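You operate a simulated robot arm through the tools that you are given. There is no shell and no other tool.

You run a simulated robot arm. Do the job below in one go: nothing can be reset, and whatever is moved stays where it is left.

JOB
Change the grey sensor in the holder for the blue sensor.
Fine: blue star knob loose first, grey sensor in the grey cradle, star knob tight on the new sensor, its window the same way. Set down upright: grey sensor. Where these are worked on the way, their far stop is far enough and under half their travel is too little: blue star knob.

Only the result counts: the job must be done as asked and must still hold three seconds after the hand-in. Knocking over, shifting, dropping, spilling or breaking anything else fails it.

ROBOT AND FRAMES
A 6-joint arm with a two-finger parallel gripper, fixed in place. Base frame: the origin is on the floor under the middle of its stand, x ahead of it, y to its left, z up. Units: m, rad, N and s.
With the tool pointing down near the work surface it reaches from about 0.34 to 0.86 m from the base axis. Its first joint turns from -2.007 to 2.007 rad. Payload 3.43 kg.
Tool frame: the origin (TCP) lies between the finger pads and is the grasp point; the fingertips stand 0.034 m ahead of it; z points along the fingers, y is the line along which they close. The gripper opens to 0.128 m. The fingers are 0.024 m wide and 0.012 m thick; the gripper's body (0.048 by 0.13 m) begins 0.096 m behind the TCP.
Orientation is told as [roll, pitch, yaw] about the base's x, y, z axes, in that order, counted from this pose: with the fingers straight down and closing along the base's y, the tool's x points along the base's -x, its y along +y and its z along -z.

CONTROLS
- The arm moves only by the tool arm_command. Its argument "plan" is a list of rows, each a list of 7 numbers: the opening, from 0 (shut) to 1 (fully open), then the shift along the base's x, y, z in m, then the turn, a rotation vector about the base's x, y, z in rad. In form: [[jaw, x, y, z, ax, ay, az], ...]. A call has 1 to 20 rows; each row is the pose to reach, as a shift and turn from the pose commanded when the call began. A row lasts 0.2 s, in which the tool goes at most 0.05 m and 0.15 rad; a call with a longer step from one row to the next is refused whole, and so is a gripper value outside its range. A pose out of reach is approached as far as the arm can. The call stops where the force on the tool passes 70 N (or 10 N more than at its start, if that is more) or the arm is blocked; 0.2 s more then pass. Each finger travels about 0.108 m/s and halts on what it meets, pressing with about 21 N; the grip force reading is that of the motor and also rises with nothing between the fingers. The clock runs only during rows and for 0.2 s after the last one: add rows that repeat a pose to give the fingers time. The reply holds the time, the measured pose of the TCP, the force on the tool along the base axes, the opening and the grip force, in the units named above and with some noise, with the torque about the TCP (base axes, N m) and any sound that the robot's microphone picked up.
- Cameras (640 x 400 px; columns grow to the right, rows downward): "scene" is fixed at [0.4073, -0.4988, 1.6061]; the picture's right is [-0.64, 0.77, 0.00], its down [0.65, 0.54, -0.53] and it looks along [-0.40, -0.34, -0.85] (base axes); focal length 322 px, centre (320, 200). "wrist" rides on the gripper at [0.076, -0.011, -0.16] in the tool frame; the picture's right is [0.15, 0.99, 0.00], its down [-0.88, 0.13, -0.46] and it looks along [-0.45, 0.07, 0.89] (tool axes); focal length 234 px, centre (320, 200). There is no depth. A picture from a camera that has moved, and an enlarged one, comes with that camera's place and axes in the base frame and with its lens. The place of the scene camera against the robot may be out by one fixed shift of up to 0.012 m in any direction.
- snapshot(camera): a new picture of that camera. It takes no simulated time.
- raise_lower(by): moves the trunk up (or, below 0, down) by that many m; the arm rides with it, the base frame stays. It gives what a move gives, with no picture.
- enlarge(camera, box): a new picture of the part [left, top, right, bottom] of that camera's present view, enlarged. It takes no simulated time.
- close_job(): hands the job in; it is judged then, once.

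Nothing tells you positions but the pictures and the camera data. Unless the task says otherwise, let go and move clear before handing in.

The tools are called after ">>>" as a command line: name --pt "numbers of a row" for each row, then --argument value for the rest, lists and objects as JSON in quotes. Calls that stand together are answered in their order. arm_command: Moves the arm, as the interface text tells. Its arguments: {"type":"object","properties":{"plan":{"type":"array"}},"required":["plan"]} The other tools are called the same way: raise_lower (by) moves the trunk up or down; snapshot (camera) takes a picture; enlarge (camera, box) takes an enlarged picture of a part of a camera's view; close_job () hands the job in.

At the start:

```text
t: 0.0
position: [0.0542, -0.579, 1.1742]
orientation: [0.001, -0.001, -0.001]
ft_force: [-0.3, -0.3, 0.4]
wrist_torque: [-0.02, -0.01, 0.01]
opening: 0.1279
grasp_force: 0.1
trunk travel left (down, up): [-0.725, 0.065]
```

scene: 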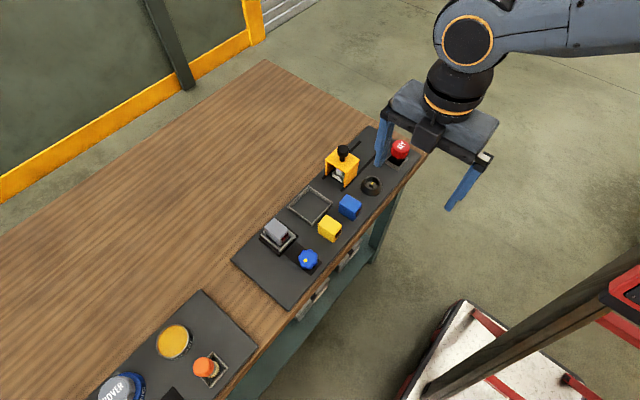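
wrist: 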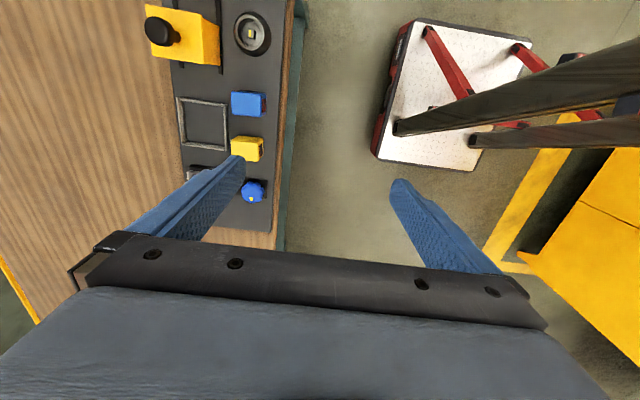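

I see a bench with a dark panel holding a yellow toggle-like device, a red button, a grey tray (cradle), blue and yellow blocks, a grey sensor in a holder and a blue star knob. First I look closer before moving anything.

>>> enlarge --camera "scene" --box '[220, 180, 380, 310]'

>>> enlarge --camera "scene" --box '[290, 120, 430, 230]'

>>> enlarge --camera "wrist" --box '[130, 0, 310, 220]'

```text
3.08 times, centred on (300, 245) of scene
camera zoom: at [0.4073, -0.4988, 1.6061], right [-0.64, 0.77, 0.0], down [0.65, 0.54, -0.53], along [-0.4, -0.34, -0.85], focal length 990 px, centre (382, 62)
```

zoom: 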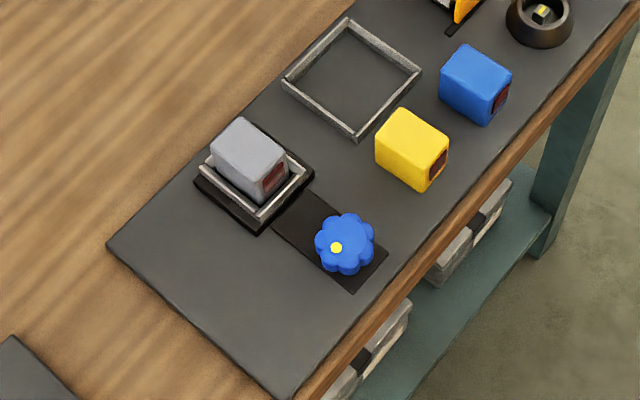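

```text
3.64 times, centred on (360, 175) of scene
camera zoom: at [0.4073, -0.4988, 1.6061], right [-0.64, 0.77, 0.0], down [0.65, 0.54, -0.53], along [-0.4, -0.34, -0.85], focal length 1171 px, centre (174, 291)
```

zoom: 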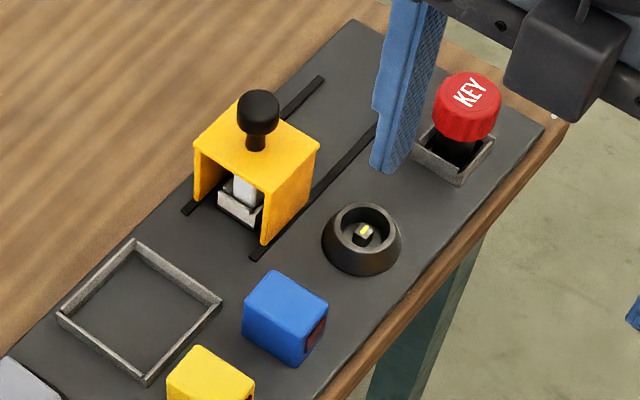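

```text
1.82 times, centred on (220, 110) of wrist
camera zoom: at [-0.0214, -0.5893, 1.3331], right [-0.15, 0.99, 0.0], down [0.88, 0.13, 0.46], along [0.45, 0.07, -0.89], focal length 426 px, centre (502, 364)
```

zoom: 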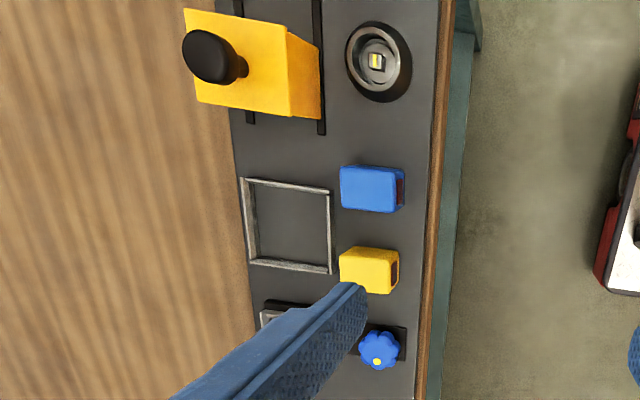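

The panel runs along x with the sensor windows seemingly facing +y (toward the robot side). The knob appears to be near [0.21, -0.70, 0.88]. I'll move the arm at height so the wrist camera sees the holder, knob and cradle between the fingers.

>>> arm_command --pt "1 -0.03 -0.03 0 0 0 0" --pt "1 -0.06 -0.06 0 0 0 0" --pt "1 -0.09 -0.09 0 0 0 0" --pt "1 -0.1 -0.12 0 0 0 0" --pt "1 -0.1 -0.14 0 0 0 0" --pt "1 -0.1 -0.14 0 0 0 0"

```text
t: 1.4
position: [-0.0474, -0.7192, 1.1746]
orientation: [0.0, 0.0, 0.0]
ft_force: [0.0, 0.4, 0.6]
wrist_torque: [-0.01, -0.01, -0.02]
opening: 0.1278
grasp_force: 0.0
trunk travel left (down, up): [-0.725, 0.065]
```

>>> snapshot --camera "wrist"

>>> snapshot --camera "scene"

```text
taken
camera wrist: at [-0.1227, -0.7289, 1.3339], right [-0.15, 0.99, 0.0], down [0.88, 0.13, 0.46], along [0.45, 0.07, -0.89], focal length 234 px, centre (320, 200)
```

wrist: 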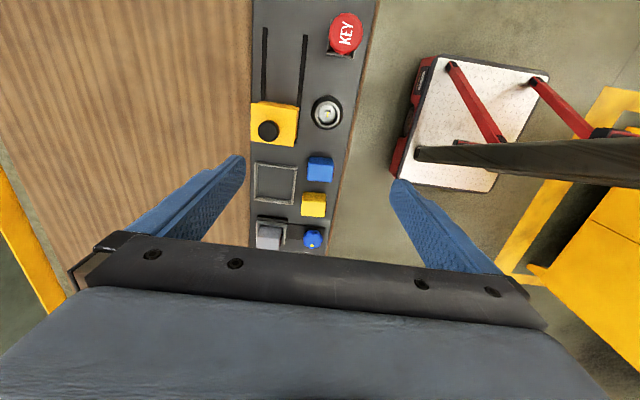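

```text
taken
```

scene: 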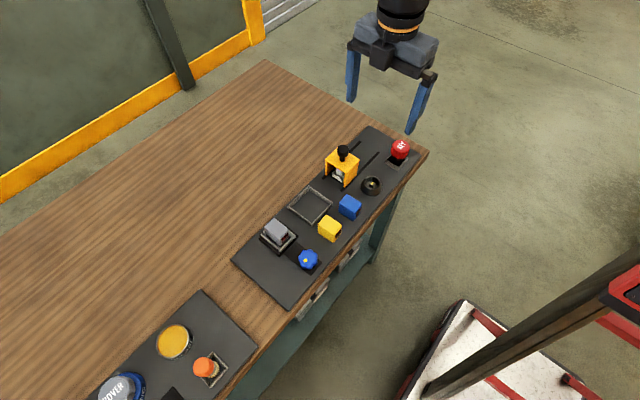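

>>> enlarge --camera "wrist" --box '[240, 140, 350, 250]'

>>> enlarge --camera "wrist" --box '[240, 0, 390, 160]'

>>> enlarge --camera "scene" --box '[240, 190, 340, 300]'

>>> enlarge --camera "scene" --box '[280, 120, 430, 250]'

>>> enlarge --camera "scene" --box '[60, 270, 280, 400]'

```text
3.64 times, centred on (295, 195) of wrist
camera zoom: at [-0.1227, -0.7289, 1.3339], right [-0.15, 0.99, 0.0], down [0.88, 0.13, 0.46], along [0.45, 0.07, -0.89], focal length 852 px, centre (411, 218)
```

zoom: 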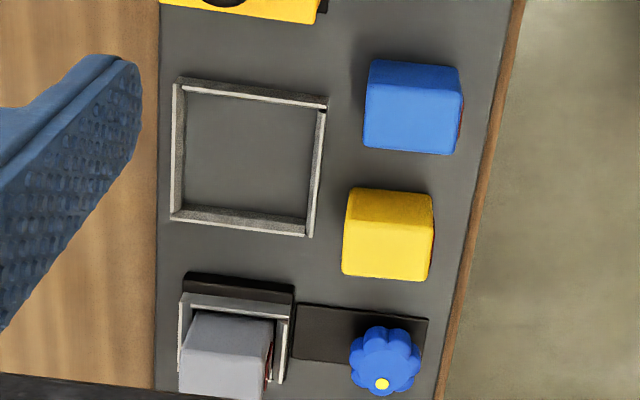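

```text
2.50 times, centred on (315, 80) of wrist
camera zoom: at [-0.1227, -0.7289, 1.3339], right [-0.15, 0.99, 0.0], down [0.88, 0.13, 0.46], along [0.45, 0.07, -0.89], focal length 585 px, centre (332, 500)
```

zoom: 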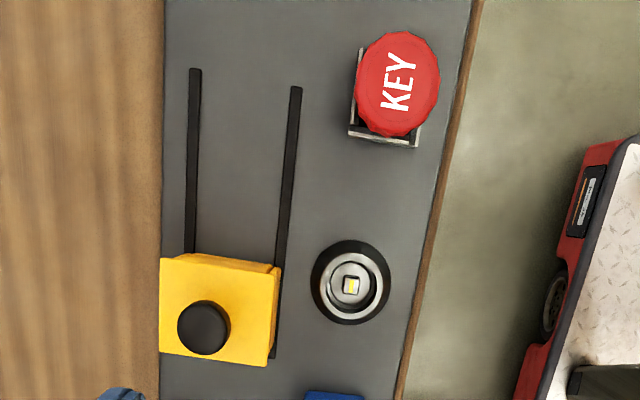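

```text
3.64 times, centred on (290, 245) of scene
camera zoom: at [0.4073, -0.4988, 1.6061], right [-0.64, 0.77, 0.0], down [0.65, 0.54, -0.53], along [-0.4, -0.34, -0.85], focal length 1171 px, centre (429, 36)
```

zoom: 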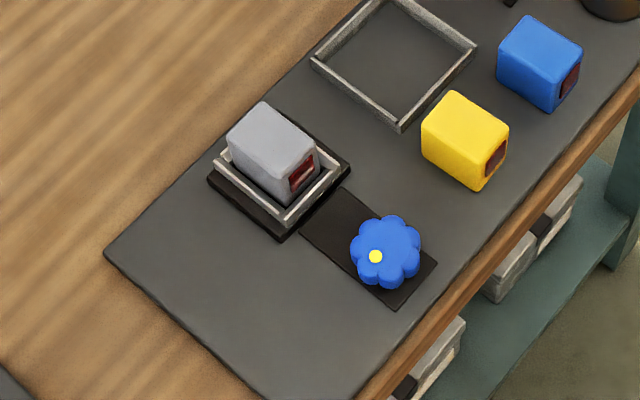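

```text
3.08 times, centred on (355, 185) of scene
camera zoom: at [0.4073, -0.4988, 1.6061], right [-0.64, 0.77, 0.0], down [0.65, 0.54, -0.53], along [-0.4, -0.34, -0.85], focal length 990 px, centre (212, 246)
```

zoom: 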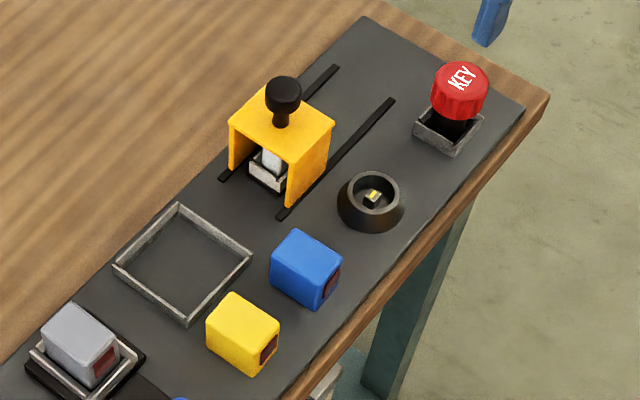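

```text
2.91 times, centred on (170, 335) of scene
camera zoom: at [0.4073, -0.4988, 1.6061], right [-0.64, 0.77, 0.0], down [0.65, 0.54, -0.53], along [-0.4, -0.34, -0.85], focal length 936 px, centre (756, -193)
```

zoom: 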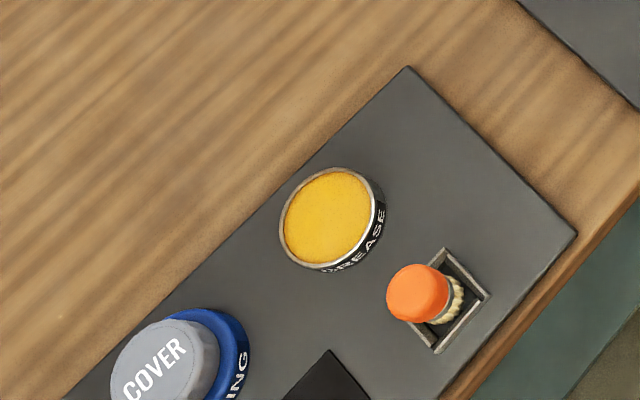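

I see the holder (grey sensor) with the star knob on its +y side and the empty grey frame (cradle) toward -x, with the yellow and blue sensors in front of it. I'll come lower over the holder to measure positions better.

>>> arm_command --pt "1 0.03 0 -0.02 0 0 0" --pt "1 0.06 0 -0.05 0 0 0" --pt "1 0.09 -0.01 -0.08 0 0 0" --pt "1 0.12 -0.01 -0.11 0 0 0" --pt "1 0.15 -0.01 -0.14 0 0 0" --pt "1 0.166 -0.011 -0.154 0 0 0" --pt "1 0.166 -0.011 -0.154 0 0 0"

>>> snapshot --camera "wrist"

>>> snapshot --camera "scene"

```text
t: 3.0
position: [0.1213, -0.7307, 1.0209]
orientation: [0.001, 0.0, 0.0]
ft_force: [-0.5, 1.1, 0.1]
wrist_torque: [0.05, 0.01, 0.01]
opening: 0.1281
grasp_force: 0.1
trunk travel left (down, up): [-0.725, 0.065]
```

```text
taken
camera wrist: at [0.0455, -0.7405, 1.1796], right [-0.15, 0.99, 0.0], down [0.88, 0.13, 0.46], along [0.45, 0.07, -0.89], focal length 234 px, centre (320, 200)
```

wrist: 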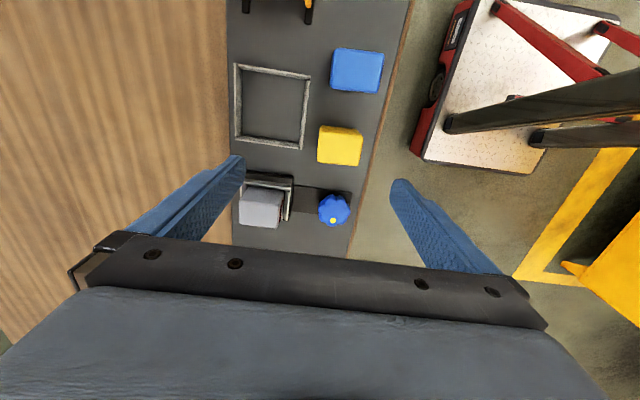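

```text
taken
```

scene: 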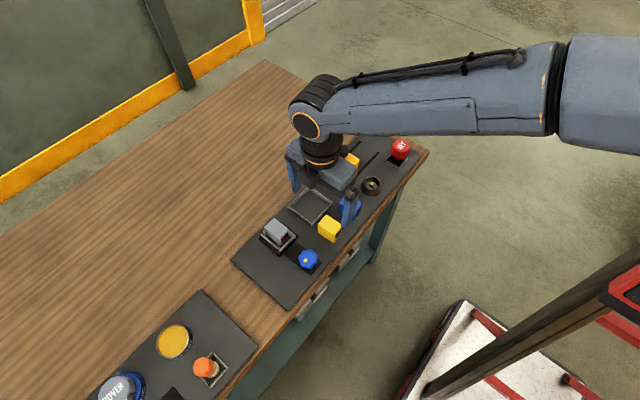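

>>> enlarge --camera "wrist" --box '[220, 150, 380, 250]'

>>> enlarge --camera "wrist" --box '[220, 30, 400, 180]'

```text
4.00 times, centred on (300, 200) of wrist
camera zoom: at [0.0455, -0.7405, 1.1796], right [-0.15, 0.99, 0.0], down [0.88, 0.13, 0.46], along [0.45, 0.07, -0.89], focal length 937 px, centre (400, 200)
```

zoom: 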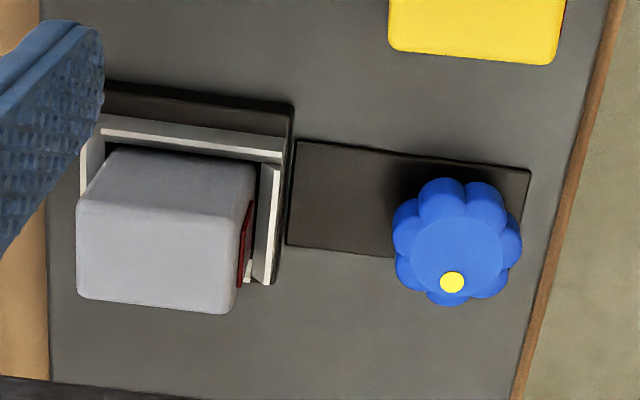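

```text
2.67 times, centred on (310, 105) of wrist
camera zoom: at [0.0455, -0.7405, 1.1796], right [-0.15, 0.99, 0.0], down [0.88, 0.13, 0.46], along [0.45, 0.07, -0.89], focal length 624 px, centre (347, 453)
```

zoom: 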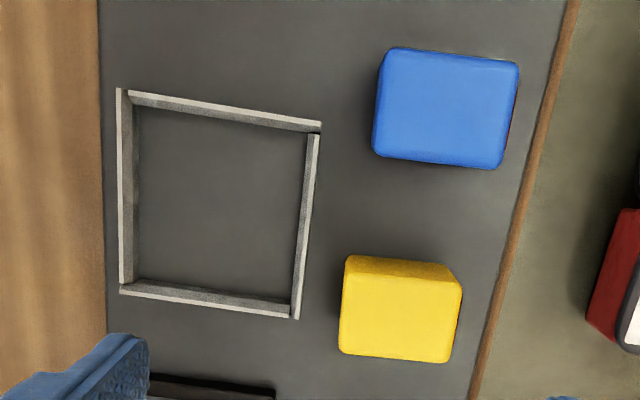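

The knob top measures near [0.202, -0.697, 0.89], the grey sensor near [0.21, -0.795], the cradle centre around x≈0.09 and the blue sensor near [0.03, -0.706]. I'll now centre the gripper above the knob with a partial opening and recheck.

>>> arm_command --pt "0.6 0.04 0.017 0 0 0 0" --pt "0.6 0.081 0.034 0 0 0 0" --pt "0.6 0.081 0.034 0 0 0 0"

>>> snapshot --camera "wrist"

>>> enlarge --camera "wrist" --box '[220, 80, 420, 220]'

>>> enlarge --camera "scene" --box '[220, 150, 380, 310]'

```text
t: 3.8
position: [0.1999, -0.695, 1.0192]
orientation: [0.001, 0.0, 0.0]
ft_force: [-0.1, -0.2, 0.1]
wrist_torque: [0.01, -0.02, -0.02]
opening: 0.0768
grasp_force: 0.0
trunk travel left (down, up): [-0.725, 0.065]
```

```text
taken
camera wrist: at [0.1253, -0.7061, 1.1787], right [-0.15, 0.99, 0.0], down [0.88, 0.13, 0.46], along [0.45, 0.07, -0.89], focal length 234 px, centre (320, 200)
```

wrist: 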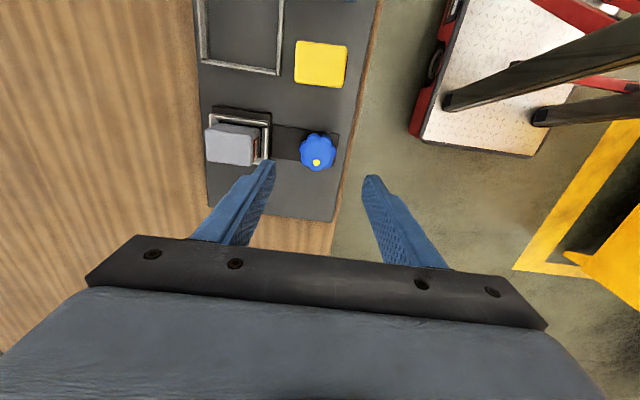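

```text
2.86 times, centred on (320, 150) of wrist
camera zoom: at [0.1253, -0.7061, 1.1787], right [-0.15, 0.99, 0.0], down [0.88, 0.13, 0.46], along [0.45, 0.07, -0.89], focal length 669 px, centre (320, 343)
```

zoom: 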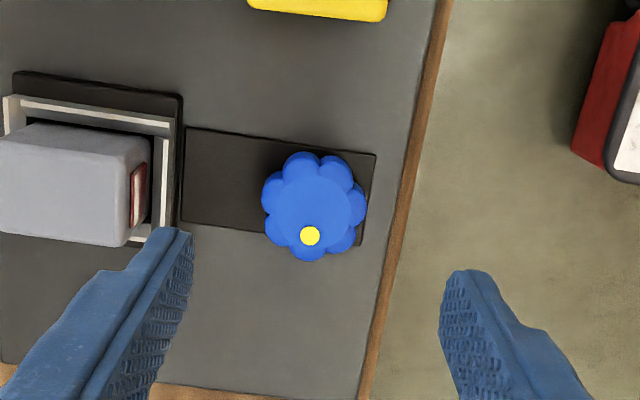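

```text
2.50 times, centred on (300, 230) of scene
camera zoom: at [0.4073, -0.4988, 1.6061], right [-0.64, 0.77, 0.0], down [0.65, 0.54, -0.53], along [-0.4, -0.34, -0.85], focal length 805 px, centre (370, 125)
```

zoom: 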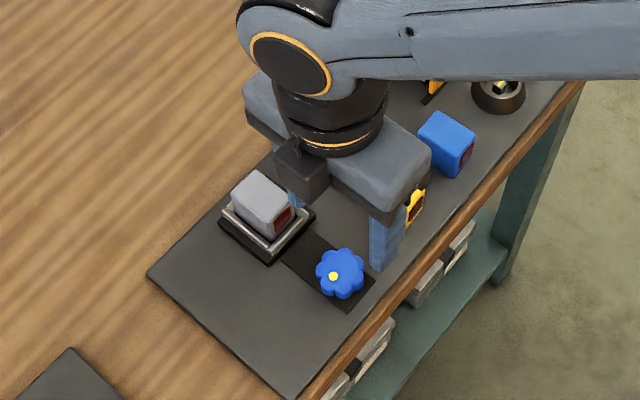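

>>> enlarge --camera "wrist" --box '[195, 95, 295, 175]'

>>> enlarge --camera "wrist" --box '[270, 110, 350, 180]'

>>> enlarge --camera "scene" --box '[250, 205, 330, 285]'

```text
5.00 times, centred on (245, 135) of wrist
camera zoom: at [0.1253, -0.7061, 1.1787], right [-0.15, 0.99, 0.0], down [0.88, 0.13, 0.46], along [0.45, 0.07, -0.89], focal length 1171 px, centre (695, 525)
```

zoom: 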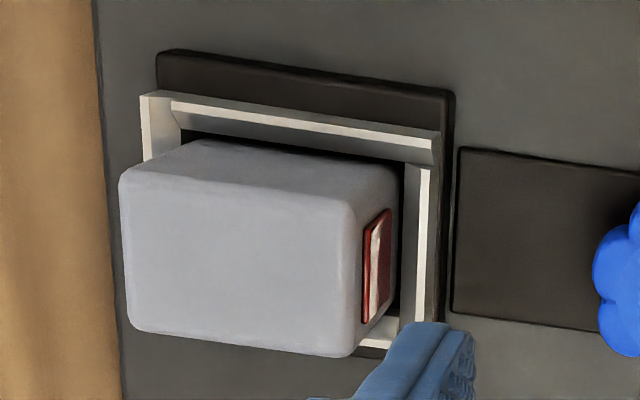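

```text
5.71 times, centred on (310, 145) of wrist
camera zoom: at [0.1253, -0.7061, 1.1787], right [-0.15, 0.99, 0.0], down [0.88, 0.13, 0.46], along [0.45, 0.07, -0.89], focal length 1338 px, centre (377, 514)
```

zoom: 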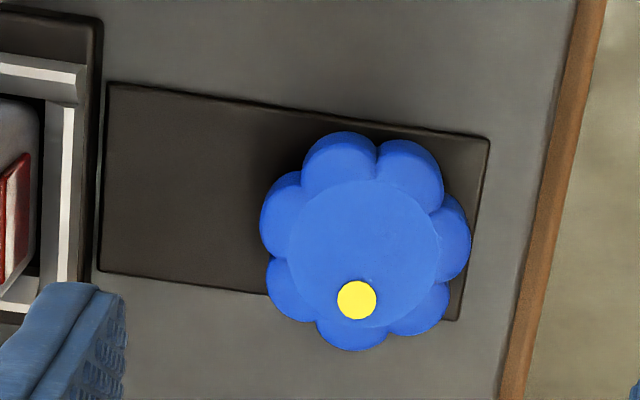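

```text
5.00 times, centred on (290, 245) of scene
camera zoom: at [0.4073, -0.4988, 1.6061], right [-0.64, 0.77, 0.0], down [0.65, 0.54, -0.53], along [-0.4, -0.34, -0.85], focal length 1610 px, centre (470, -25)
```

zoom: 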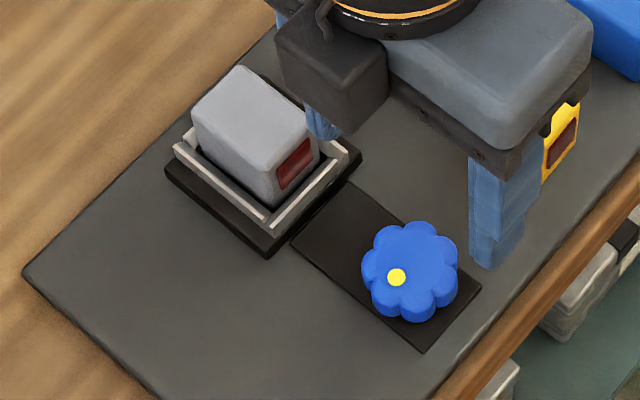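

Knob at about [0.205, -0.697], top z≈0.891, plate z≈0.870, seven lobes with the yellow mark pointing +x. I'll pre-turn the wrist clockwise at height so I have room for a long counter-clockwise (loosening) turn.

>>> arm_command --pt "0.55 0.005 -0.0017 -0.01 0 0 -0.14" --pt "0.55 0.005 -0.0017 -0.02 0 0 -0.28" --pt "0.55 0.005 -0.0017 -0.03 0 0 -0.42" --pt "0.55 0.005 -0.0017 -0.04 0 0 -0.56" --pt "0.55 0.005 -0.0017 -0.05 0 0 -0.7" --pt "0.55 0.005 -0.0017 -0.06 0 0 -0.84" --pt "0.55 0.005 -0.0017 -0.06 0 0 -0.98" --pt "0.55 0.005 -0.0017 -0.06 0 0 -1.12" --pt "0.55 0.005 -0.0017 -0.06 0 0 -1.12"

>>> snapshot --camera "wrist"

>>> enlarge --camera "wrist" --box '[240, 110, 400, 230]'

```text
t: 5.8
position: [0.206, -0.6974, 0.9588]
orientation: [0.001, -0.001, -1.122]
ft_force: [-0.2, -0.1, -1.0]
wrist_torque: [-0.04, 0.0, -0.02]
opening: 0.0705
grasp_force: 0.0
trunk travel left (down, up): [-0.725, 0.065]
```

```text
taken
camera wrist: at [0.1634, -0.6334, 1.1187], right [0.83, 0.56, 0.0], down [0.5, -0.74, 0.46], along [0.26, -0.38, -0.89], focal length 234 px, centre (320, 200)
```

wrist: 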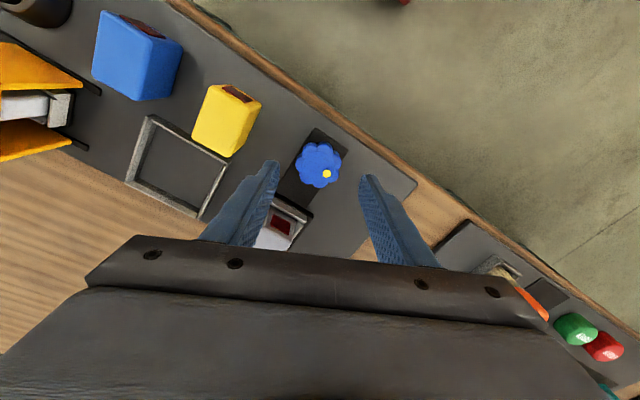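

```text
3.33 times, centred on (320, 170) of wrist
camera zoom: at [0.1634, -0.6334, 1.1187], right [0.83, 0.56, 0.0], down [0.5, -0.74, 0.46], along [0.26, -0.38, -0.89], focal length 781 px, centre (320, 300)
```

zoom: 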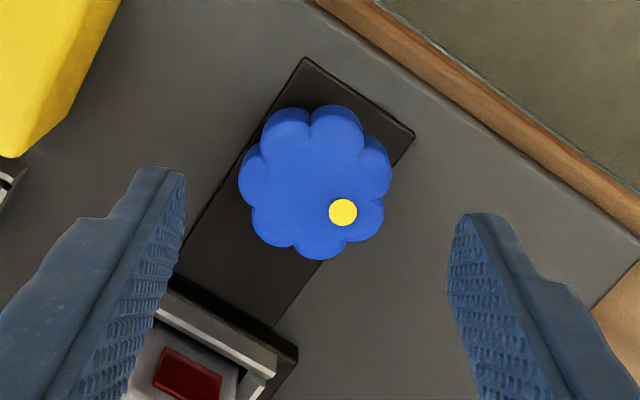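

The knob is well-centred between the fingers. I'll lower around it and close.

>>> arm_command --pt "0.55 -0.001 -0.001 -0.025 0 0 0" --pt "0.55 -0.001 -0.001 -0.04 0 0 0" --pt "0.55 -0.001 -0.001 -0.049 0 0 0" --pt "0.55 -0.001 -0.001 -0.049 0 0 0"

>>> enlarge --camera "wrist" --box '[240, 110, 400, 230]'

>>> enlarge --camera "scene" --box '[250, 205, 350, 295]'

```text
t: 6.8
position: [0.2054, -0.6986, 0.9103]
orientation: [0.001, -0.002, -1.12]
ft_force: [0.3, -0.5, 0.2]
wrist_torque: [-0.05, -0.01, 0.0]
opening: 0.0704
grasp_force: 0.0
trunk travel left (down, up): [-0.725, 0.065]
```

```text
3.33 times, centred on (320, 170) of wrist
camera zoom: at [0.1629, -0.6339, 1.0696], right [0.83, 0.56, 0.0], down [0.5, -0.74, 0.46], along [0.26, -0.38, -0.89], focal length 781 px, centre (320, 300)
```

zoom: 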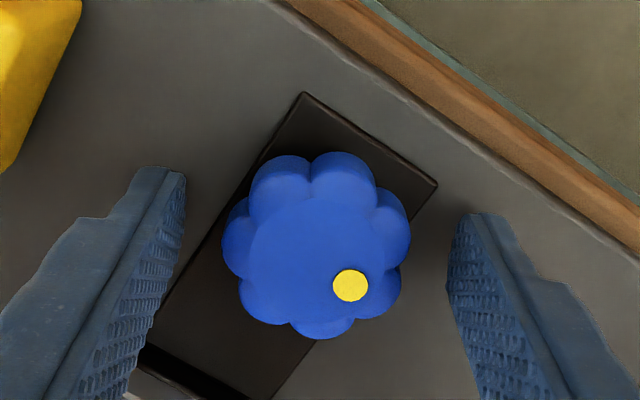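

```text
4.44 times, centred on (300, 250) of scene
camera zoom: at [0.4073, -0.4988, 1.6061], right [-0.64, 0.77, 0.0], down [0.65, 0.54, -0.53], along [-0.4, -0.34, -0.85], focal length 1431 px, centre (409, -22)
```

zoom: 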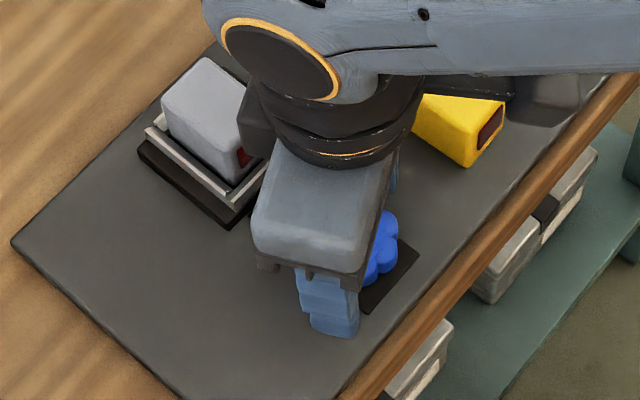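

>>> arm_command --pt "0.4 0 0 0 0 0 0" --pt "0.2 0 0 0 0 0 0" --pt "0.1 0 0 0 0 0 0" --pt "0.0 0 0 0 0 0 0" --pt "0.0 0 0 0 0 0 0"

>>> enlarge --camera "wrist" --box '[240, 110, 400, 230]'

```text
t: 8.0
position: [0.2054, -0.698, 0.9114]
orientation: [0.0, 0.001, -1.12]
ft_force: [-5.5, -3.4, -0.5]
wrist_torque: [-0.12, 0.07, 0.16]
opening: 0.0432
grasp_force: 45.0
trunk travel left (down, up): [-0.725, 0.065]
```

```text
3.33 times, centred on (320, 170) of wrist
camera zoom: at [0.1622, -0.6341, 1.0697], right [0.83, 0.56, 0.0], down [0.5, -0.74, 0.46], along [0.26, -0.38, -0.89], focal length 781 px, centre (320, 300)
```

zoom: 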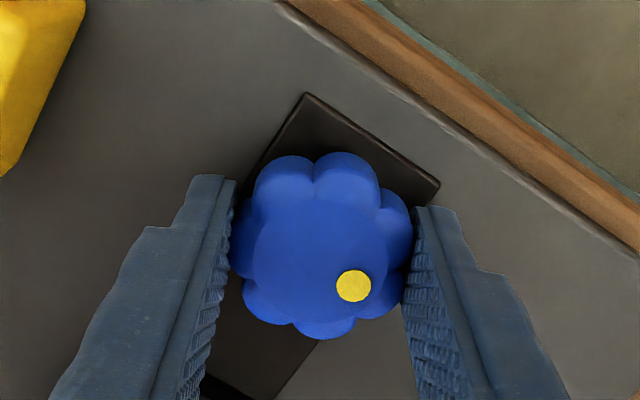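

The knob is held. Now I turn counter-clockwise in a small test and check the torque and the yellow mark.

>>> arm_command --pt "0 -0.0005 -0.0003 0 0 0 0.08" --pt "0 -0.0005 -0.0003 0 0 0 0.16" --pt "0 -0.0005 -0.0003 0 0 0 0.24" --pt "0 -0.0005 -0.0003 0 0 0 0.32"

>>> enlarge --camera "wrist" --box '[240, 110, 400, 230]'

```text
t: 9.0
position: [0.2048, -0.6992, 0.9126]
orientation: [0.0, -0.001, -0.797]
ft_force: [-2.2, 4.0, 5.7]
wrist_torque: [0.33, 0.18, -0.09]
opening: 0.043
grasp_force: 44.9
trunk travel left (down, up): [-0.725, 0.065]
```

```text
3.33 times, centred on (320, 170) of wrist
camera zoom: at [0.1444, -0.6511, 1.0702], right [0.61, 0.8, 0.0], down [0.71, -0.54, 0.46], along [0.36, -0.28, -0.89], focal length 781 px, centre (320, 300)
```

zoom: 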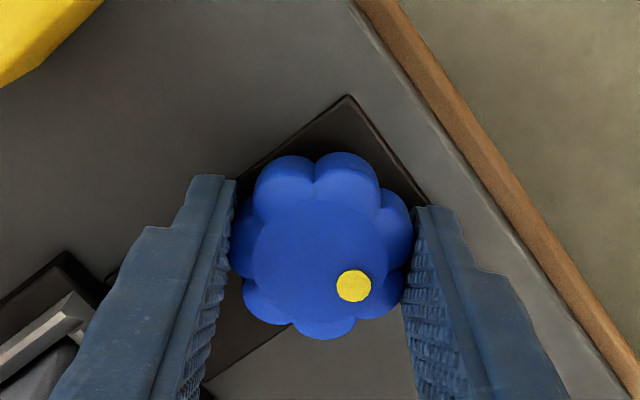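

The knob turns with the gripper. I continue counter-clockwise.

>>> arm_command --pt "0 0 0 0.0005 0 0 0.1" --pt "0 0 0 0.0005 0 0 0.2" --pt "0 0 0 0.001 0 0 0.3" --pt "0 0 0 0.001 0 0 0.4" --pt "0 0 0 0.001 0 0 0.5" --pt "0 0 0 0.001 0 0 0.6"

>>> enlarge --camera "wrist" --box '[240, 110, 400, 230]'

```text
t: 10.4
position: [0.2065, -0.6985, 0.9126]
orientation: [0.0, 0.001, -0.197]
ft_force: [1.6, 9.2, 9.2]
wrist_torque: [0.28, -0.07, -0.1]
opening: 0.0433
grasp_force: 45.1
trunk travel left (down, up): [-0.725, 0.065]
```

```text
3.33 times, centred on (320, 170) of wrist
camera zoom: at [0.1289, -0.6935, 1.0716], right [0.05, 1.0, 0.0], down [0.89, -0.05, 0.46], along [0.46, -0.02, -0.89], focal length 781 px, centre (320, 300)
```

zoom: 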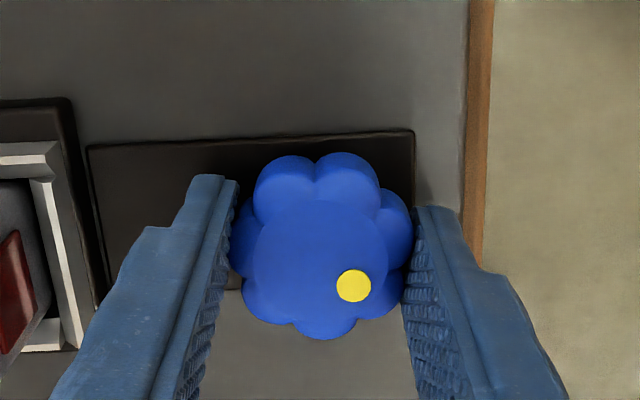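

>>> arm_command --pt "0 0.0002 0.0005 0.0005 0 0 0.1" --pt "0 0.0002 0.0008 0.001 0 0 0.2" --pt "0 0.0002 0.0008 0.001 0 0 0.3" --pt "0 0.0002 0.0008 0.0015 0 0 0.4" --pt "0 0.0002 0.0008 0.0015 0 0 0.5" --pt "0 0.0002 0.0008 0.002 0 0 0.6"

>>> enlarge --camera "wrist" --box '[240, 110, 400, 230]'

```text
t: 11.8
position: [0.2054, -0.6978, 0.9144]
orientation: [-0.001, -0.001, 0.402]
ft_force: [8.6, 3.3, 4.2]
wrist_torque: [-0.04, -0.16, 0.0]
opening: 0.0431
grasp_force: 45.1
trunk travel left (down, up): [-0.725, 0.065]
```

```text
3.33 times, centred on (320, 170) of wrist
camera zoom: at [0.14, -0.737, 1.0732], right [-0.52, 0.85, 0.0], down [0.76, 0.47, 0.46], along [0.39, 0.24, -0.89], focal length 781 px, centre (320, 300)
```

zoom: 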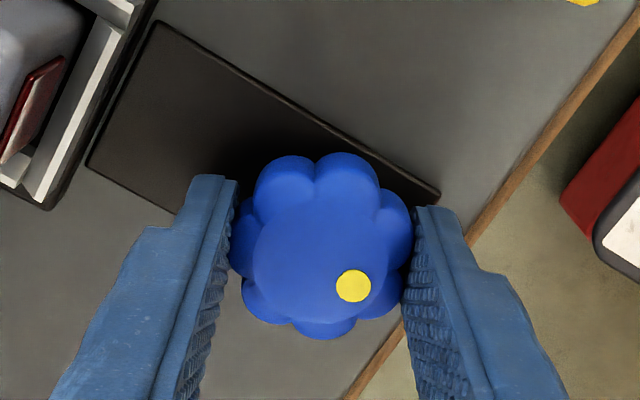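

>>> arm_command --pt "0 0.0006 0.0002 0.0004 0 0 0.1" --pt "0 0.0008 0.0002 0.0006 0 0 0.2" --pt "0 0.0008 0.0002 0.001 0 0 0.3" --pt "0 0.0008 0.0002 0.0013 0 0 0.4" --pt "0 0.0008 0.0002 0.0016 0 0 0.5" --pt "0 0.0008 0.0002 0.002 0 0 0.6"

>>> enlarge --camera "wrist" --box '[240, 110, 400, 230]'

```text
t: 13.2
position: [0.2058, -0.6979, 0.9167]
orientation: [0.0, -0.001, 1.003]
ft_force: [-0.9, -1.0, -0.4]
wrist_torque: [0.09, 0.0, 0.0]
opening: 0.0434
grasp_force: 44.8
trunk travel left (down, up): [-0.725, 0.065]
```

```text
3.33 times, centred on (320, 170) of wrist
camera zoom: at [0.1739, -0.7669, 1.075], right [-0.91, 0.41, 0.0], down [0.37, 0.81, 0.46], along [0.19, 0.42, -0.89], focal length 781 px, centre (320, 300)
```

zoom: 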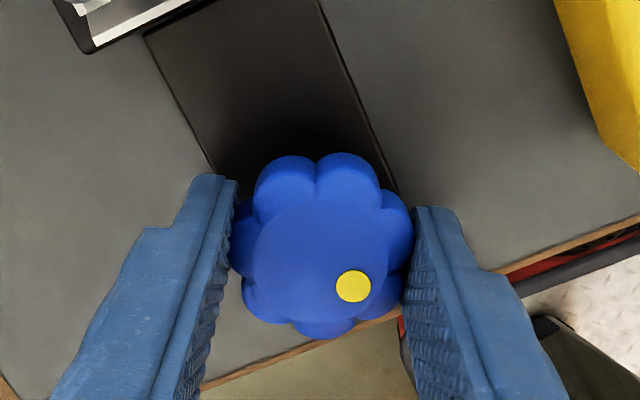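

>>> arm_command --pt "0 0 0 0.0002 0 0 0.1" --pt "0 0 0 0.0005 0 0 0.2" --pt "0 0 0 0.0008 0 0 0.3" --pt "0 0 0 0.0011 0 0 0.4" --pt "0 0 0 0.0014 0 0 0.5" --pt "0 0 0 0.0016 0 0 0.6"

>>> enlarge --camera "wrist" --box '[240, 110, 400, 230]'

>>> enlarge --camera "scene" --box '[230, 190, 350, 295]'

```text
t: 14.6
position: [0.206, -0.6974, 0.9181]
orientation: [0.0, -0.001, 1.599]
ft_force: [-11.0, 1.3, 1.4]
wrist_torque: [-0.01, 0.21, -0.04]
opening: 0.0433
grasp_force: 44.9
trunk travel left (down, up): [-0.725, 0.065]
```

```text
3.33 times, centred on (320, 170) of wrist
camera zoom: at [0.2186, -0.7723, 1.0764], right [-0.98, -0.18, 0.0], down [-0.16, 0.88, 0.46], along [-0.08, 0.45, -0.89], focal length 781 px, centre (320, 300)
```

zoom: 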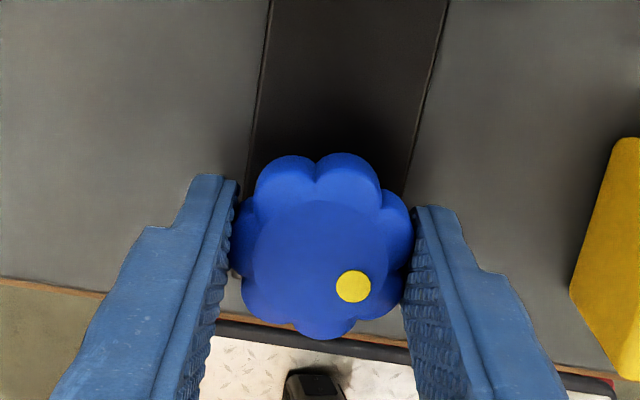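

```text
3.81 times, centred on (290, 242) of scene
camera zoom: at [0.4073, -0.4988, 1.6061], right [-0.64, 0.77, 0.0], down [0.65, 0.54, -0.53], along [-0.4, -0.34, -0.85], focal length 1226 px, centre (434, 38)
```

zoom: 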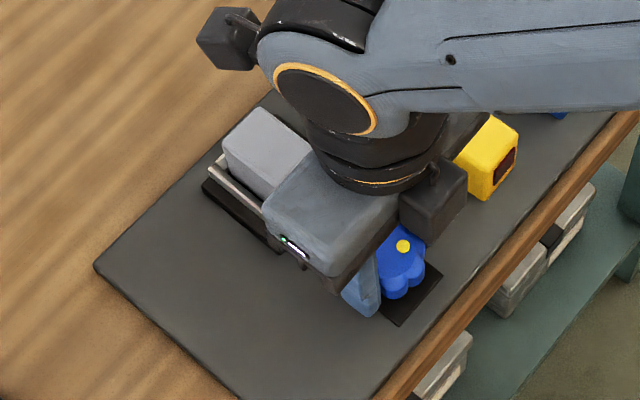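

>>> arm_command --pt "0 -0.0006 0 0.0003 0 0 0.1" --pt "0 -0.001 0 0.0005 0 0 0.2" --pt "0 -0.001 0 0.0008 0 0 0.3" --pt "0 -0.001 0 0.0011 0 0 0.4" --pt "0 -0.001 0 0.0014 0 0 0.5" --pt "0 -0.001 0 0.0016 0 0 0.6"

>>> enlarge --camera "wrist" --box '[240, 110, 400, 230]'

```text
t: 15.2
position: [0.2055, -0.6957, 0.9166]
orientation: [0.043, 0.004, 1.761]
ft_force: [-56.7, -9.8, 0.1]
wrist_torque: [-0.89, 0.12, -0.21]
opening: 0.0426
grasp_force: 45.1
out of reach, approached as far as the arm can: row 2, 3
trunk travel left (down, up): [-0.725, 0.065]
stopped in row 3: the force on the tool passed its limit at 84 N (the readings are from after the stop); the commanded pose is now the measured one
```

```text
3.33 times, centred on (320, 170) of wrist
camera zoom: at [0.2372, -0.7643, 1.0753], right [-0.94, -0.33, 0.04], down [-0.28, 0.85, 0.46], along [-0.19, 0.42, -0.89], focal length 781 px, centre (320, 300)
```

zoom: 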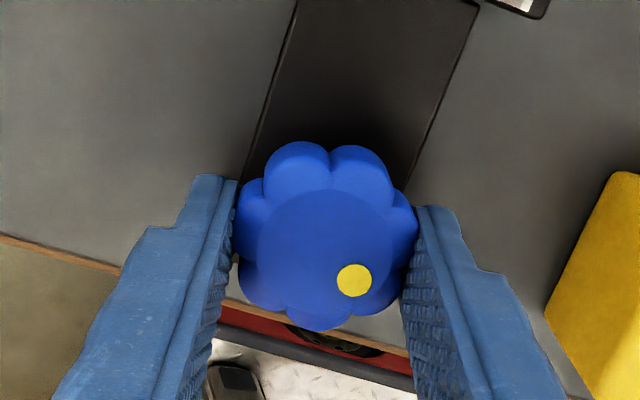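

The wrist has reached its limit at about yaw 1.73 (2.8 rad turned), and the knob may have more travel. I'll open, back off, rewind the wrist and look at the knob before a second bite.

>>> arm_command --pt "0.4 0 0 0 0 0 0" --pt "0.5 0 0 0 0 0 0" --pt "0.55 0 0 0 0 0 0"

```text
t: 16.0
position: [0.2145, -0.6937, 0.9173]
orientation: [0.038, 0.003, 1.761]
ft_force: [0.3, -0.2, -0.2]
wrist_torque: [0.02, -0.01, 0.01]
opening: 0.0704
grasp_force: 0.0
trunk travel left (down, up): [-0.725, 0.065]
```

>>> arm_command --pt "0.55 -0.009 -0.004 0 0.004 -0.02 -0.08" --pt "0.55 -0.009 -0.004 0.01 0.008 -0.038 -0.161" --pt "0.55 -0.009 -0.004 0.03 0.008 -0.038 -0.161" --pt "0.55 -0.009 -0.004 0.05 0.008 -0.038 -0.161" --pt "0.55 -0.009 -0.004 0.05 0.008 -0.038 -0.161"

>>> enlarge --camera "wrist" --box '[240, 110, 400, 230]'

```text
t: 17.2
position: [0.2047, -0.6964, 0.9664]
orientation: [-0.001, -0.002, 1.603]
ft_force: [0.0, -0.3, -0.8]
wrist_torque: [-0.02, 0.04, -0.02]
opening: 0.0704
grasp_force: 0.0
trunk travel left (down, up): [-0.725, 0.065]
```

```text
3.33 times, centred on (320, 170) of wrist
camera zoom: at [0.2189, -0.7714, 1.1251], right [-0.98, -0.18, 0.0], down [-0.16, 0.88, 0.46], along [-0.08, 0.45, -0.89], focal length 781 px, centre (320, 300)
```

zoom: 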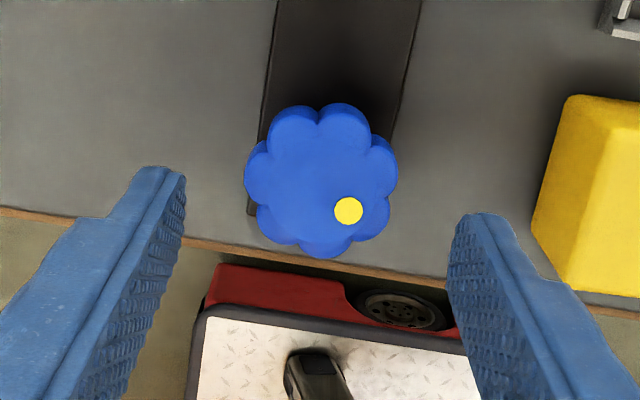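

The knob has risen by about 7 mm and has turned about 2.8 rad without a stop. I rewind the wrist (keeping the lobe alignment) for a second bite.

>>> arm_command --pt "0.55 0 0 0 0 0 -0.14" --pt "0.55 0 0 0 0 0 -0.28" --pt "0.55 0 0 0 0 0 -0.42" --pt "0.55 0 0 0 0 0 -0.56" --pt "0.55 0 0 0 0 0 -0.7" --pt "0.55 0 0 0 0 0 -0.84" --pt "0.55 0 0 0 0 0 -0.98" --pt "0.55 0 0 0 0 0 -1.12" --pt "0.55 0 0 0 0 0 -1.26" --pt "0.55 0 0 0 0 0 -1.4" --pt "0.55 0 0 0 0 0 -1.54" --pt "0.55 0 0 0 0 0 -1.68" --pt "0.55 0 0 0 0 0 -1.82" --pt "0.55 0 0 0 0 0 -1.96" --pt "0.55 0 0 0 0 0 -2.1" --pt "0.55 0 0 0 0 0 -2.24" --pt "0.55 0 0 0 0 0 -2.38" --pt "0.55 0 0 0 0 0 -2.52" --pt "0.55 0 0 0 0 0 -2.66" --pt "0.55 0 0 0 0 0 -2.693"

>>> enlarge --camera "wrist" --box '[240, 110, 400, 230]'

>>> enlarge --camera "scene" --box '[230, 190, 350, 295]'

```text
t: 21.4
position: [0.2053, -0.6946, 0.9673]
orientation: [-0.001, 0.0, -1.094]
ft_force: [0.1, -0.6, -0.4]
wrist_torque: [0.04, -0.03, -0.01]
opening: 0.0706
grasp_force: 0.1
trunk travel left (down, up): [-0.725, 0.065]
```

```text
3.33 times, centred on (320, 170) of wrist
camera zoom: at [0.161, -0.6331, 1.1256], right [0.81, 0.59, 0.0], down [0.52, -0.72, 0.46], along [0.27, -0.37, -0.89], focal length 781 px, centre (320, 300)
```

zoom: 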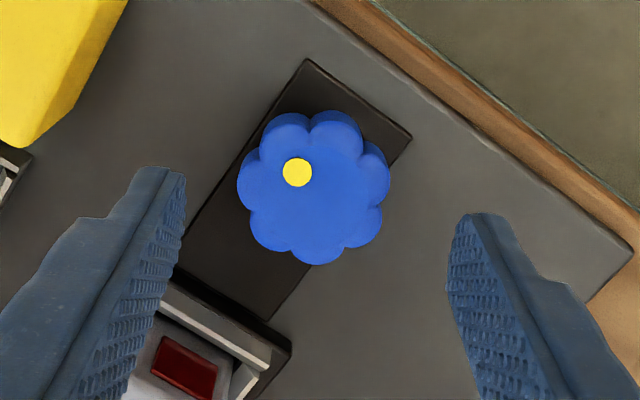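

```text
3.81 times, centred on (290, 242) of scene
camera zoom: at [0.4073, -0.4988, 1.6061], right [-0.64, 0.77, 0.0], down [0.65, 0.54, -0.53], along [-0.4, -0.34, -0.85], focal length 1226 px, centre (434, 38)
```

zoom: 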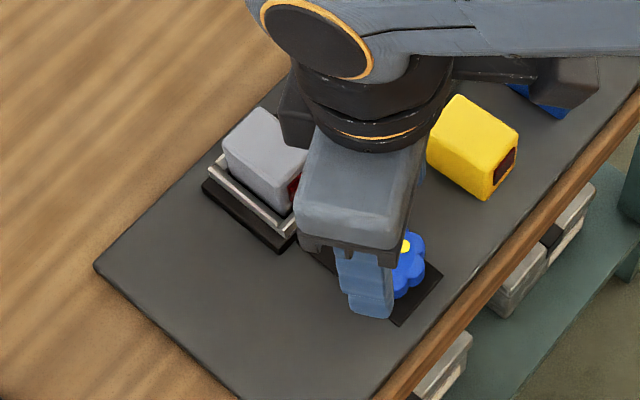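

>>> arm_command --pt "0.55 -0.0012 -0.0015 -0.025 0 0 0" --pt "0.55 -0.0012 -0.0015 -0.04 0 0 0" --pt "0.55 -0.0012 -0.0015 -0.05 0 0 0" --pt "0.4 -0.0012 -0.0015 -0.05 0 0 0" --pt "0.2 -0.0012 -0.0015 -0.05 0 0 0" --pt "0.0 -0.0012 -0.0015 -0.05 0 0 0" --pt "0.0 -0.0012 -0.0015 -0.05 0 0 0"

>>> enlarge --camera "wrist" --box '[240, 110, 400, 230]'

```text
t: 23.0
position: [0.2047, -0.6981, 0.9178]
orientation: [-0.001, 0.002, -1.089]
ft_force: [1.8, 0.8, -0.1]
wrist_torque: [-0.01, -0.05, -0.01]
opening: 0.0438
grasp_force: 45.1
trunk travel left (down, up): [-0.725, 0.065]
```

```text
3.33 times, centred on (320, 170) of wrist
camera zoom: at [0.16, -0.6349, 1.0762], right [0.81, 0.59, 0.0], down [0.52, -0.72, 0.46], along [0.27, -0.37, -0.89], focal length 781 px, centre (320, 300)
```

zoom: 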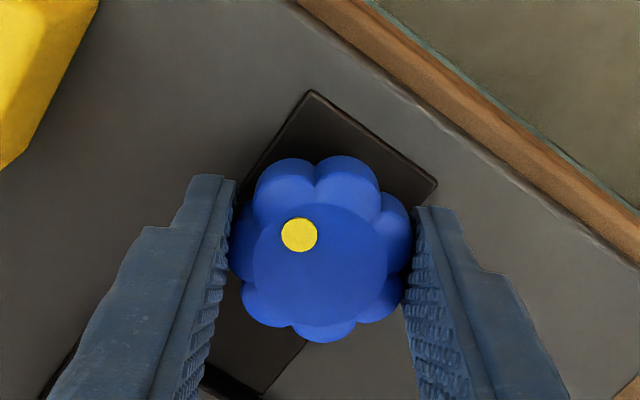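

>>> arm_command --pt "0 0 0 0.0002 0 0 0.08" --pt "0 0 0 0.0004 0 0 0.16" --pt "0 0 0 0.0007 0 0 0.24" --pt "0 0 0 0.0009 0 0 0.32"

>>> enlarge --camera "wrist" --box '[240, 110, 400, 230]'

```text
t: 24.0
position: [0.2054, -0.6982, 0.9187]
orientation: [-0.001, -0.001, -0.768]
ft_force: [0.8, 0.0, 0.3]
wrist_torque: [0.16, 0.06, -0.03]
opening: 0.0436
grasp_force: 44.6
trunk travel left (down, up): [-0.725, 0.065]
```

```text
3.33 times, centred on (320, 170) of wrist
camera zoom: at [0.1426, -0.6523, 1.0771], right [0.58, 0.81, 0.0], down [0.72, -0.52, 0.46], along [0.37, -0.27, -0.89], focal length 781 px, centre (320, 300)
```

zoom: 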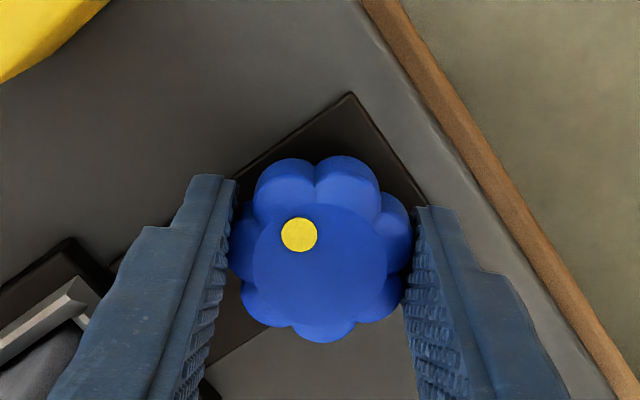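

>>> arm_command --pt "0 0 0 0.0003 0 0 0.1" --pt "0 0 0 0.0006 0 0 0.2" --pt "0 0 0 0.0008 0 0 0.3" --pt "0 0 0 0.0011 0 0 0.4" --pt "0 0 0 0.0014 0 0 0.5" --pt "0 0 0 0.0017 0 0 0.6"

>>> enlarge --camera "wrist" --box '[240, 110, 400, 230]'

```text
t: 25.4
position: [0.2041, -0.6977, 0.9192]
orientation: [0.0, -0.001, -0.168]
ft_force: [0.4, 0.9, -3.0]
wrist_torque: [0.07, 0.0, -1.31]
opening: 0.0429
grasp_force: 45.2
trunk travel left (down, up): [-0.725, 0.065]
```

```text
3.33 times, centred on (320, 170) of wrist
camera zoom: at [0.1275, -0.6954, 1.0776], right [0.02, 1.0, 0.0], down [0.89, -0.02, 0.46], along [0.46, -0.01, -0.89], focal length 781 px, centre (320, 300)
```

zoom: 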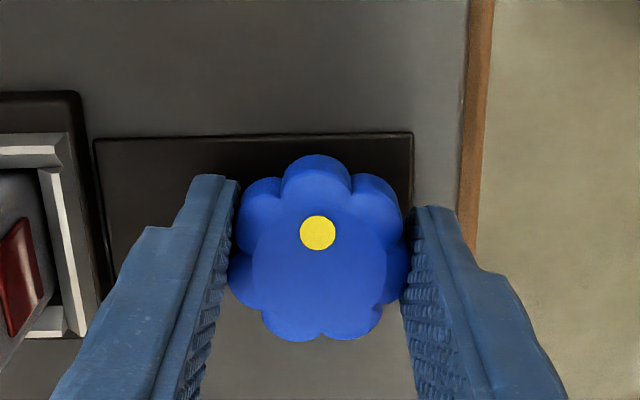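

The torque jumped to −1.3 N·m and the mark now points −x: the knob is at its loose stop (half a turn). I let go and rise, then look at the grey sensor.

>>> arm_command --pt "0.3 0 0 0 0 0 0" --pt "0.5 0 0 0 0 0 0" --pt "0.55 0 0 0 0 0 0" --pt "0.55 0 0 0.03 0 0 0" --pt "0.55 0 0 0.07 0 0 0" --pt "0.6 0 0 0.11 0 0 0.1" --pt "0.8 -0.03 -0.03 0.13 0 0 0.168" --pt "1 -0.07 -0.06 0.13 0 0 0.168" --pt "1 -0.07 -0.06 0.13 0 0 0.168"

>>> snapshot --camera "wrist"

>>> enlarge --camera "wrist" --box '[220, 80, 380, 220]'

>>> enlarge --camera "scene" --box '[230, 180, 350, 285]'

```text
t: 27.4
position: [0.1353, -0.7597, 1.0486]
orientation: [-0.001, 0.0, -0.001]
ft_force: [-1.1, -0.1, -0.3]
wrist_torque: [0.0, -0.04, 0.0]
opening: 0.128
grasp_force: 0.1
trunk travel left (down, up): [-0.725, 0.065]
```

```text
taken
camera wrist: at [0.0591, -0.7695, 1.2077], right [-0.15, 0.99, 0.0], down [0.88, 0.13, 0.46], along [0.45, 0.07, -0.89], focal length 234 px, centre (320, 200)
```

wrist: 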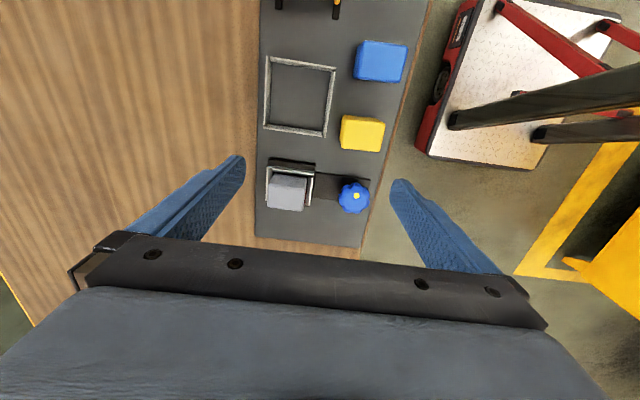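

```text
2.86 times, centred on (300, 150) of wrist
camera zoom: at [0.0591, -0.7695, 1.2077], right [-0.15, 0.99, 0.0], down [0.88, 0.13, 0.46], along [0.45, 0.07, -0.89], focal length 669 px, centre (377, 343)
```

zoom: 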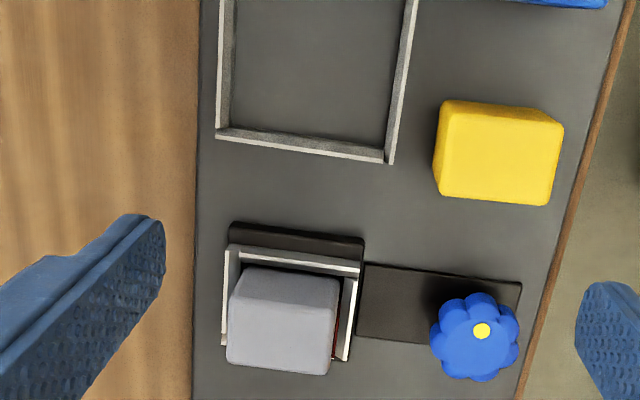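

```text
3.81 times, centred on (290, 232) of scene
camera zoom: at [0.4073, -0.4988, 1.6061], right [-0.64, 0.77, 0.0], down [0.65, 0.54, -0.53], along [-0.4, -0.34, -0.85], focal length 1226 px, centre (434, 76)
```

zoom: 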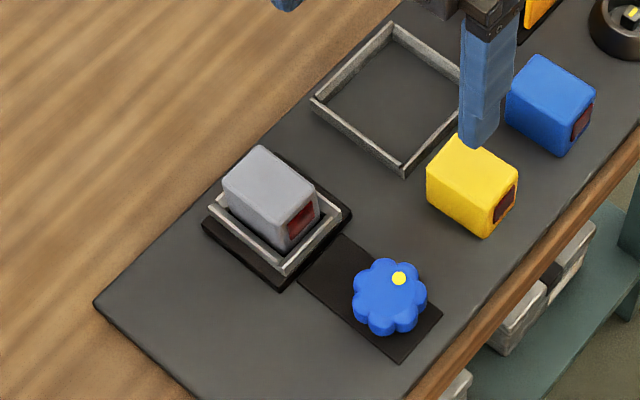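

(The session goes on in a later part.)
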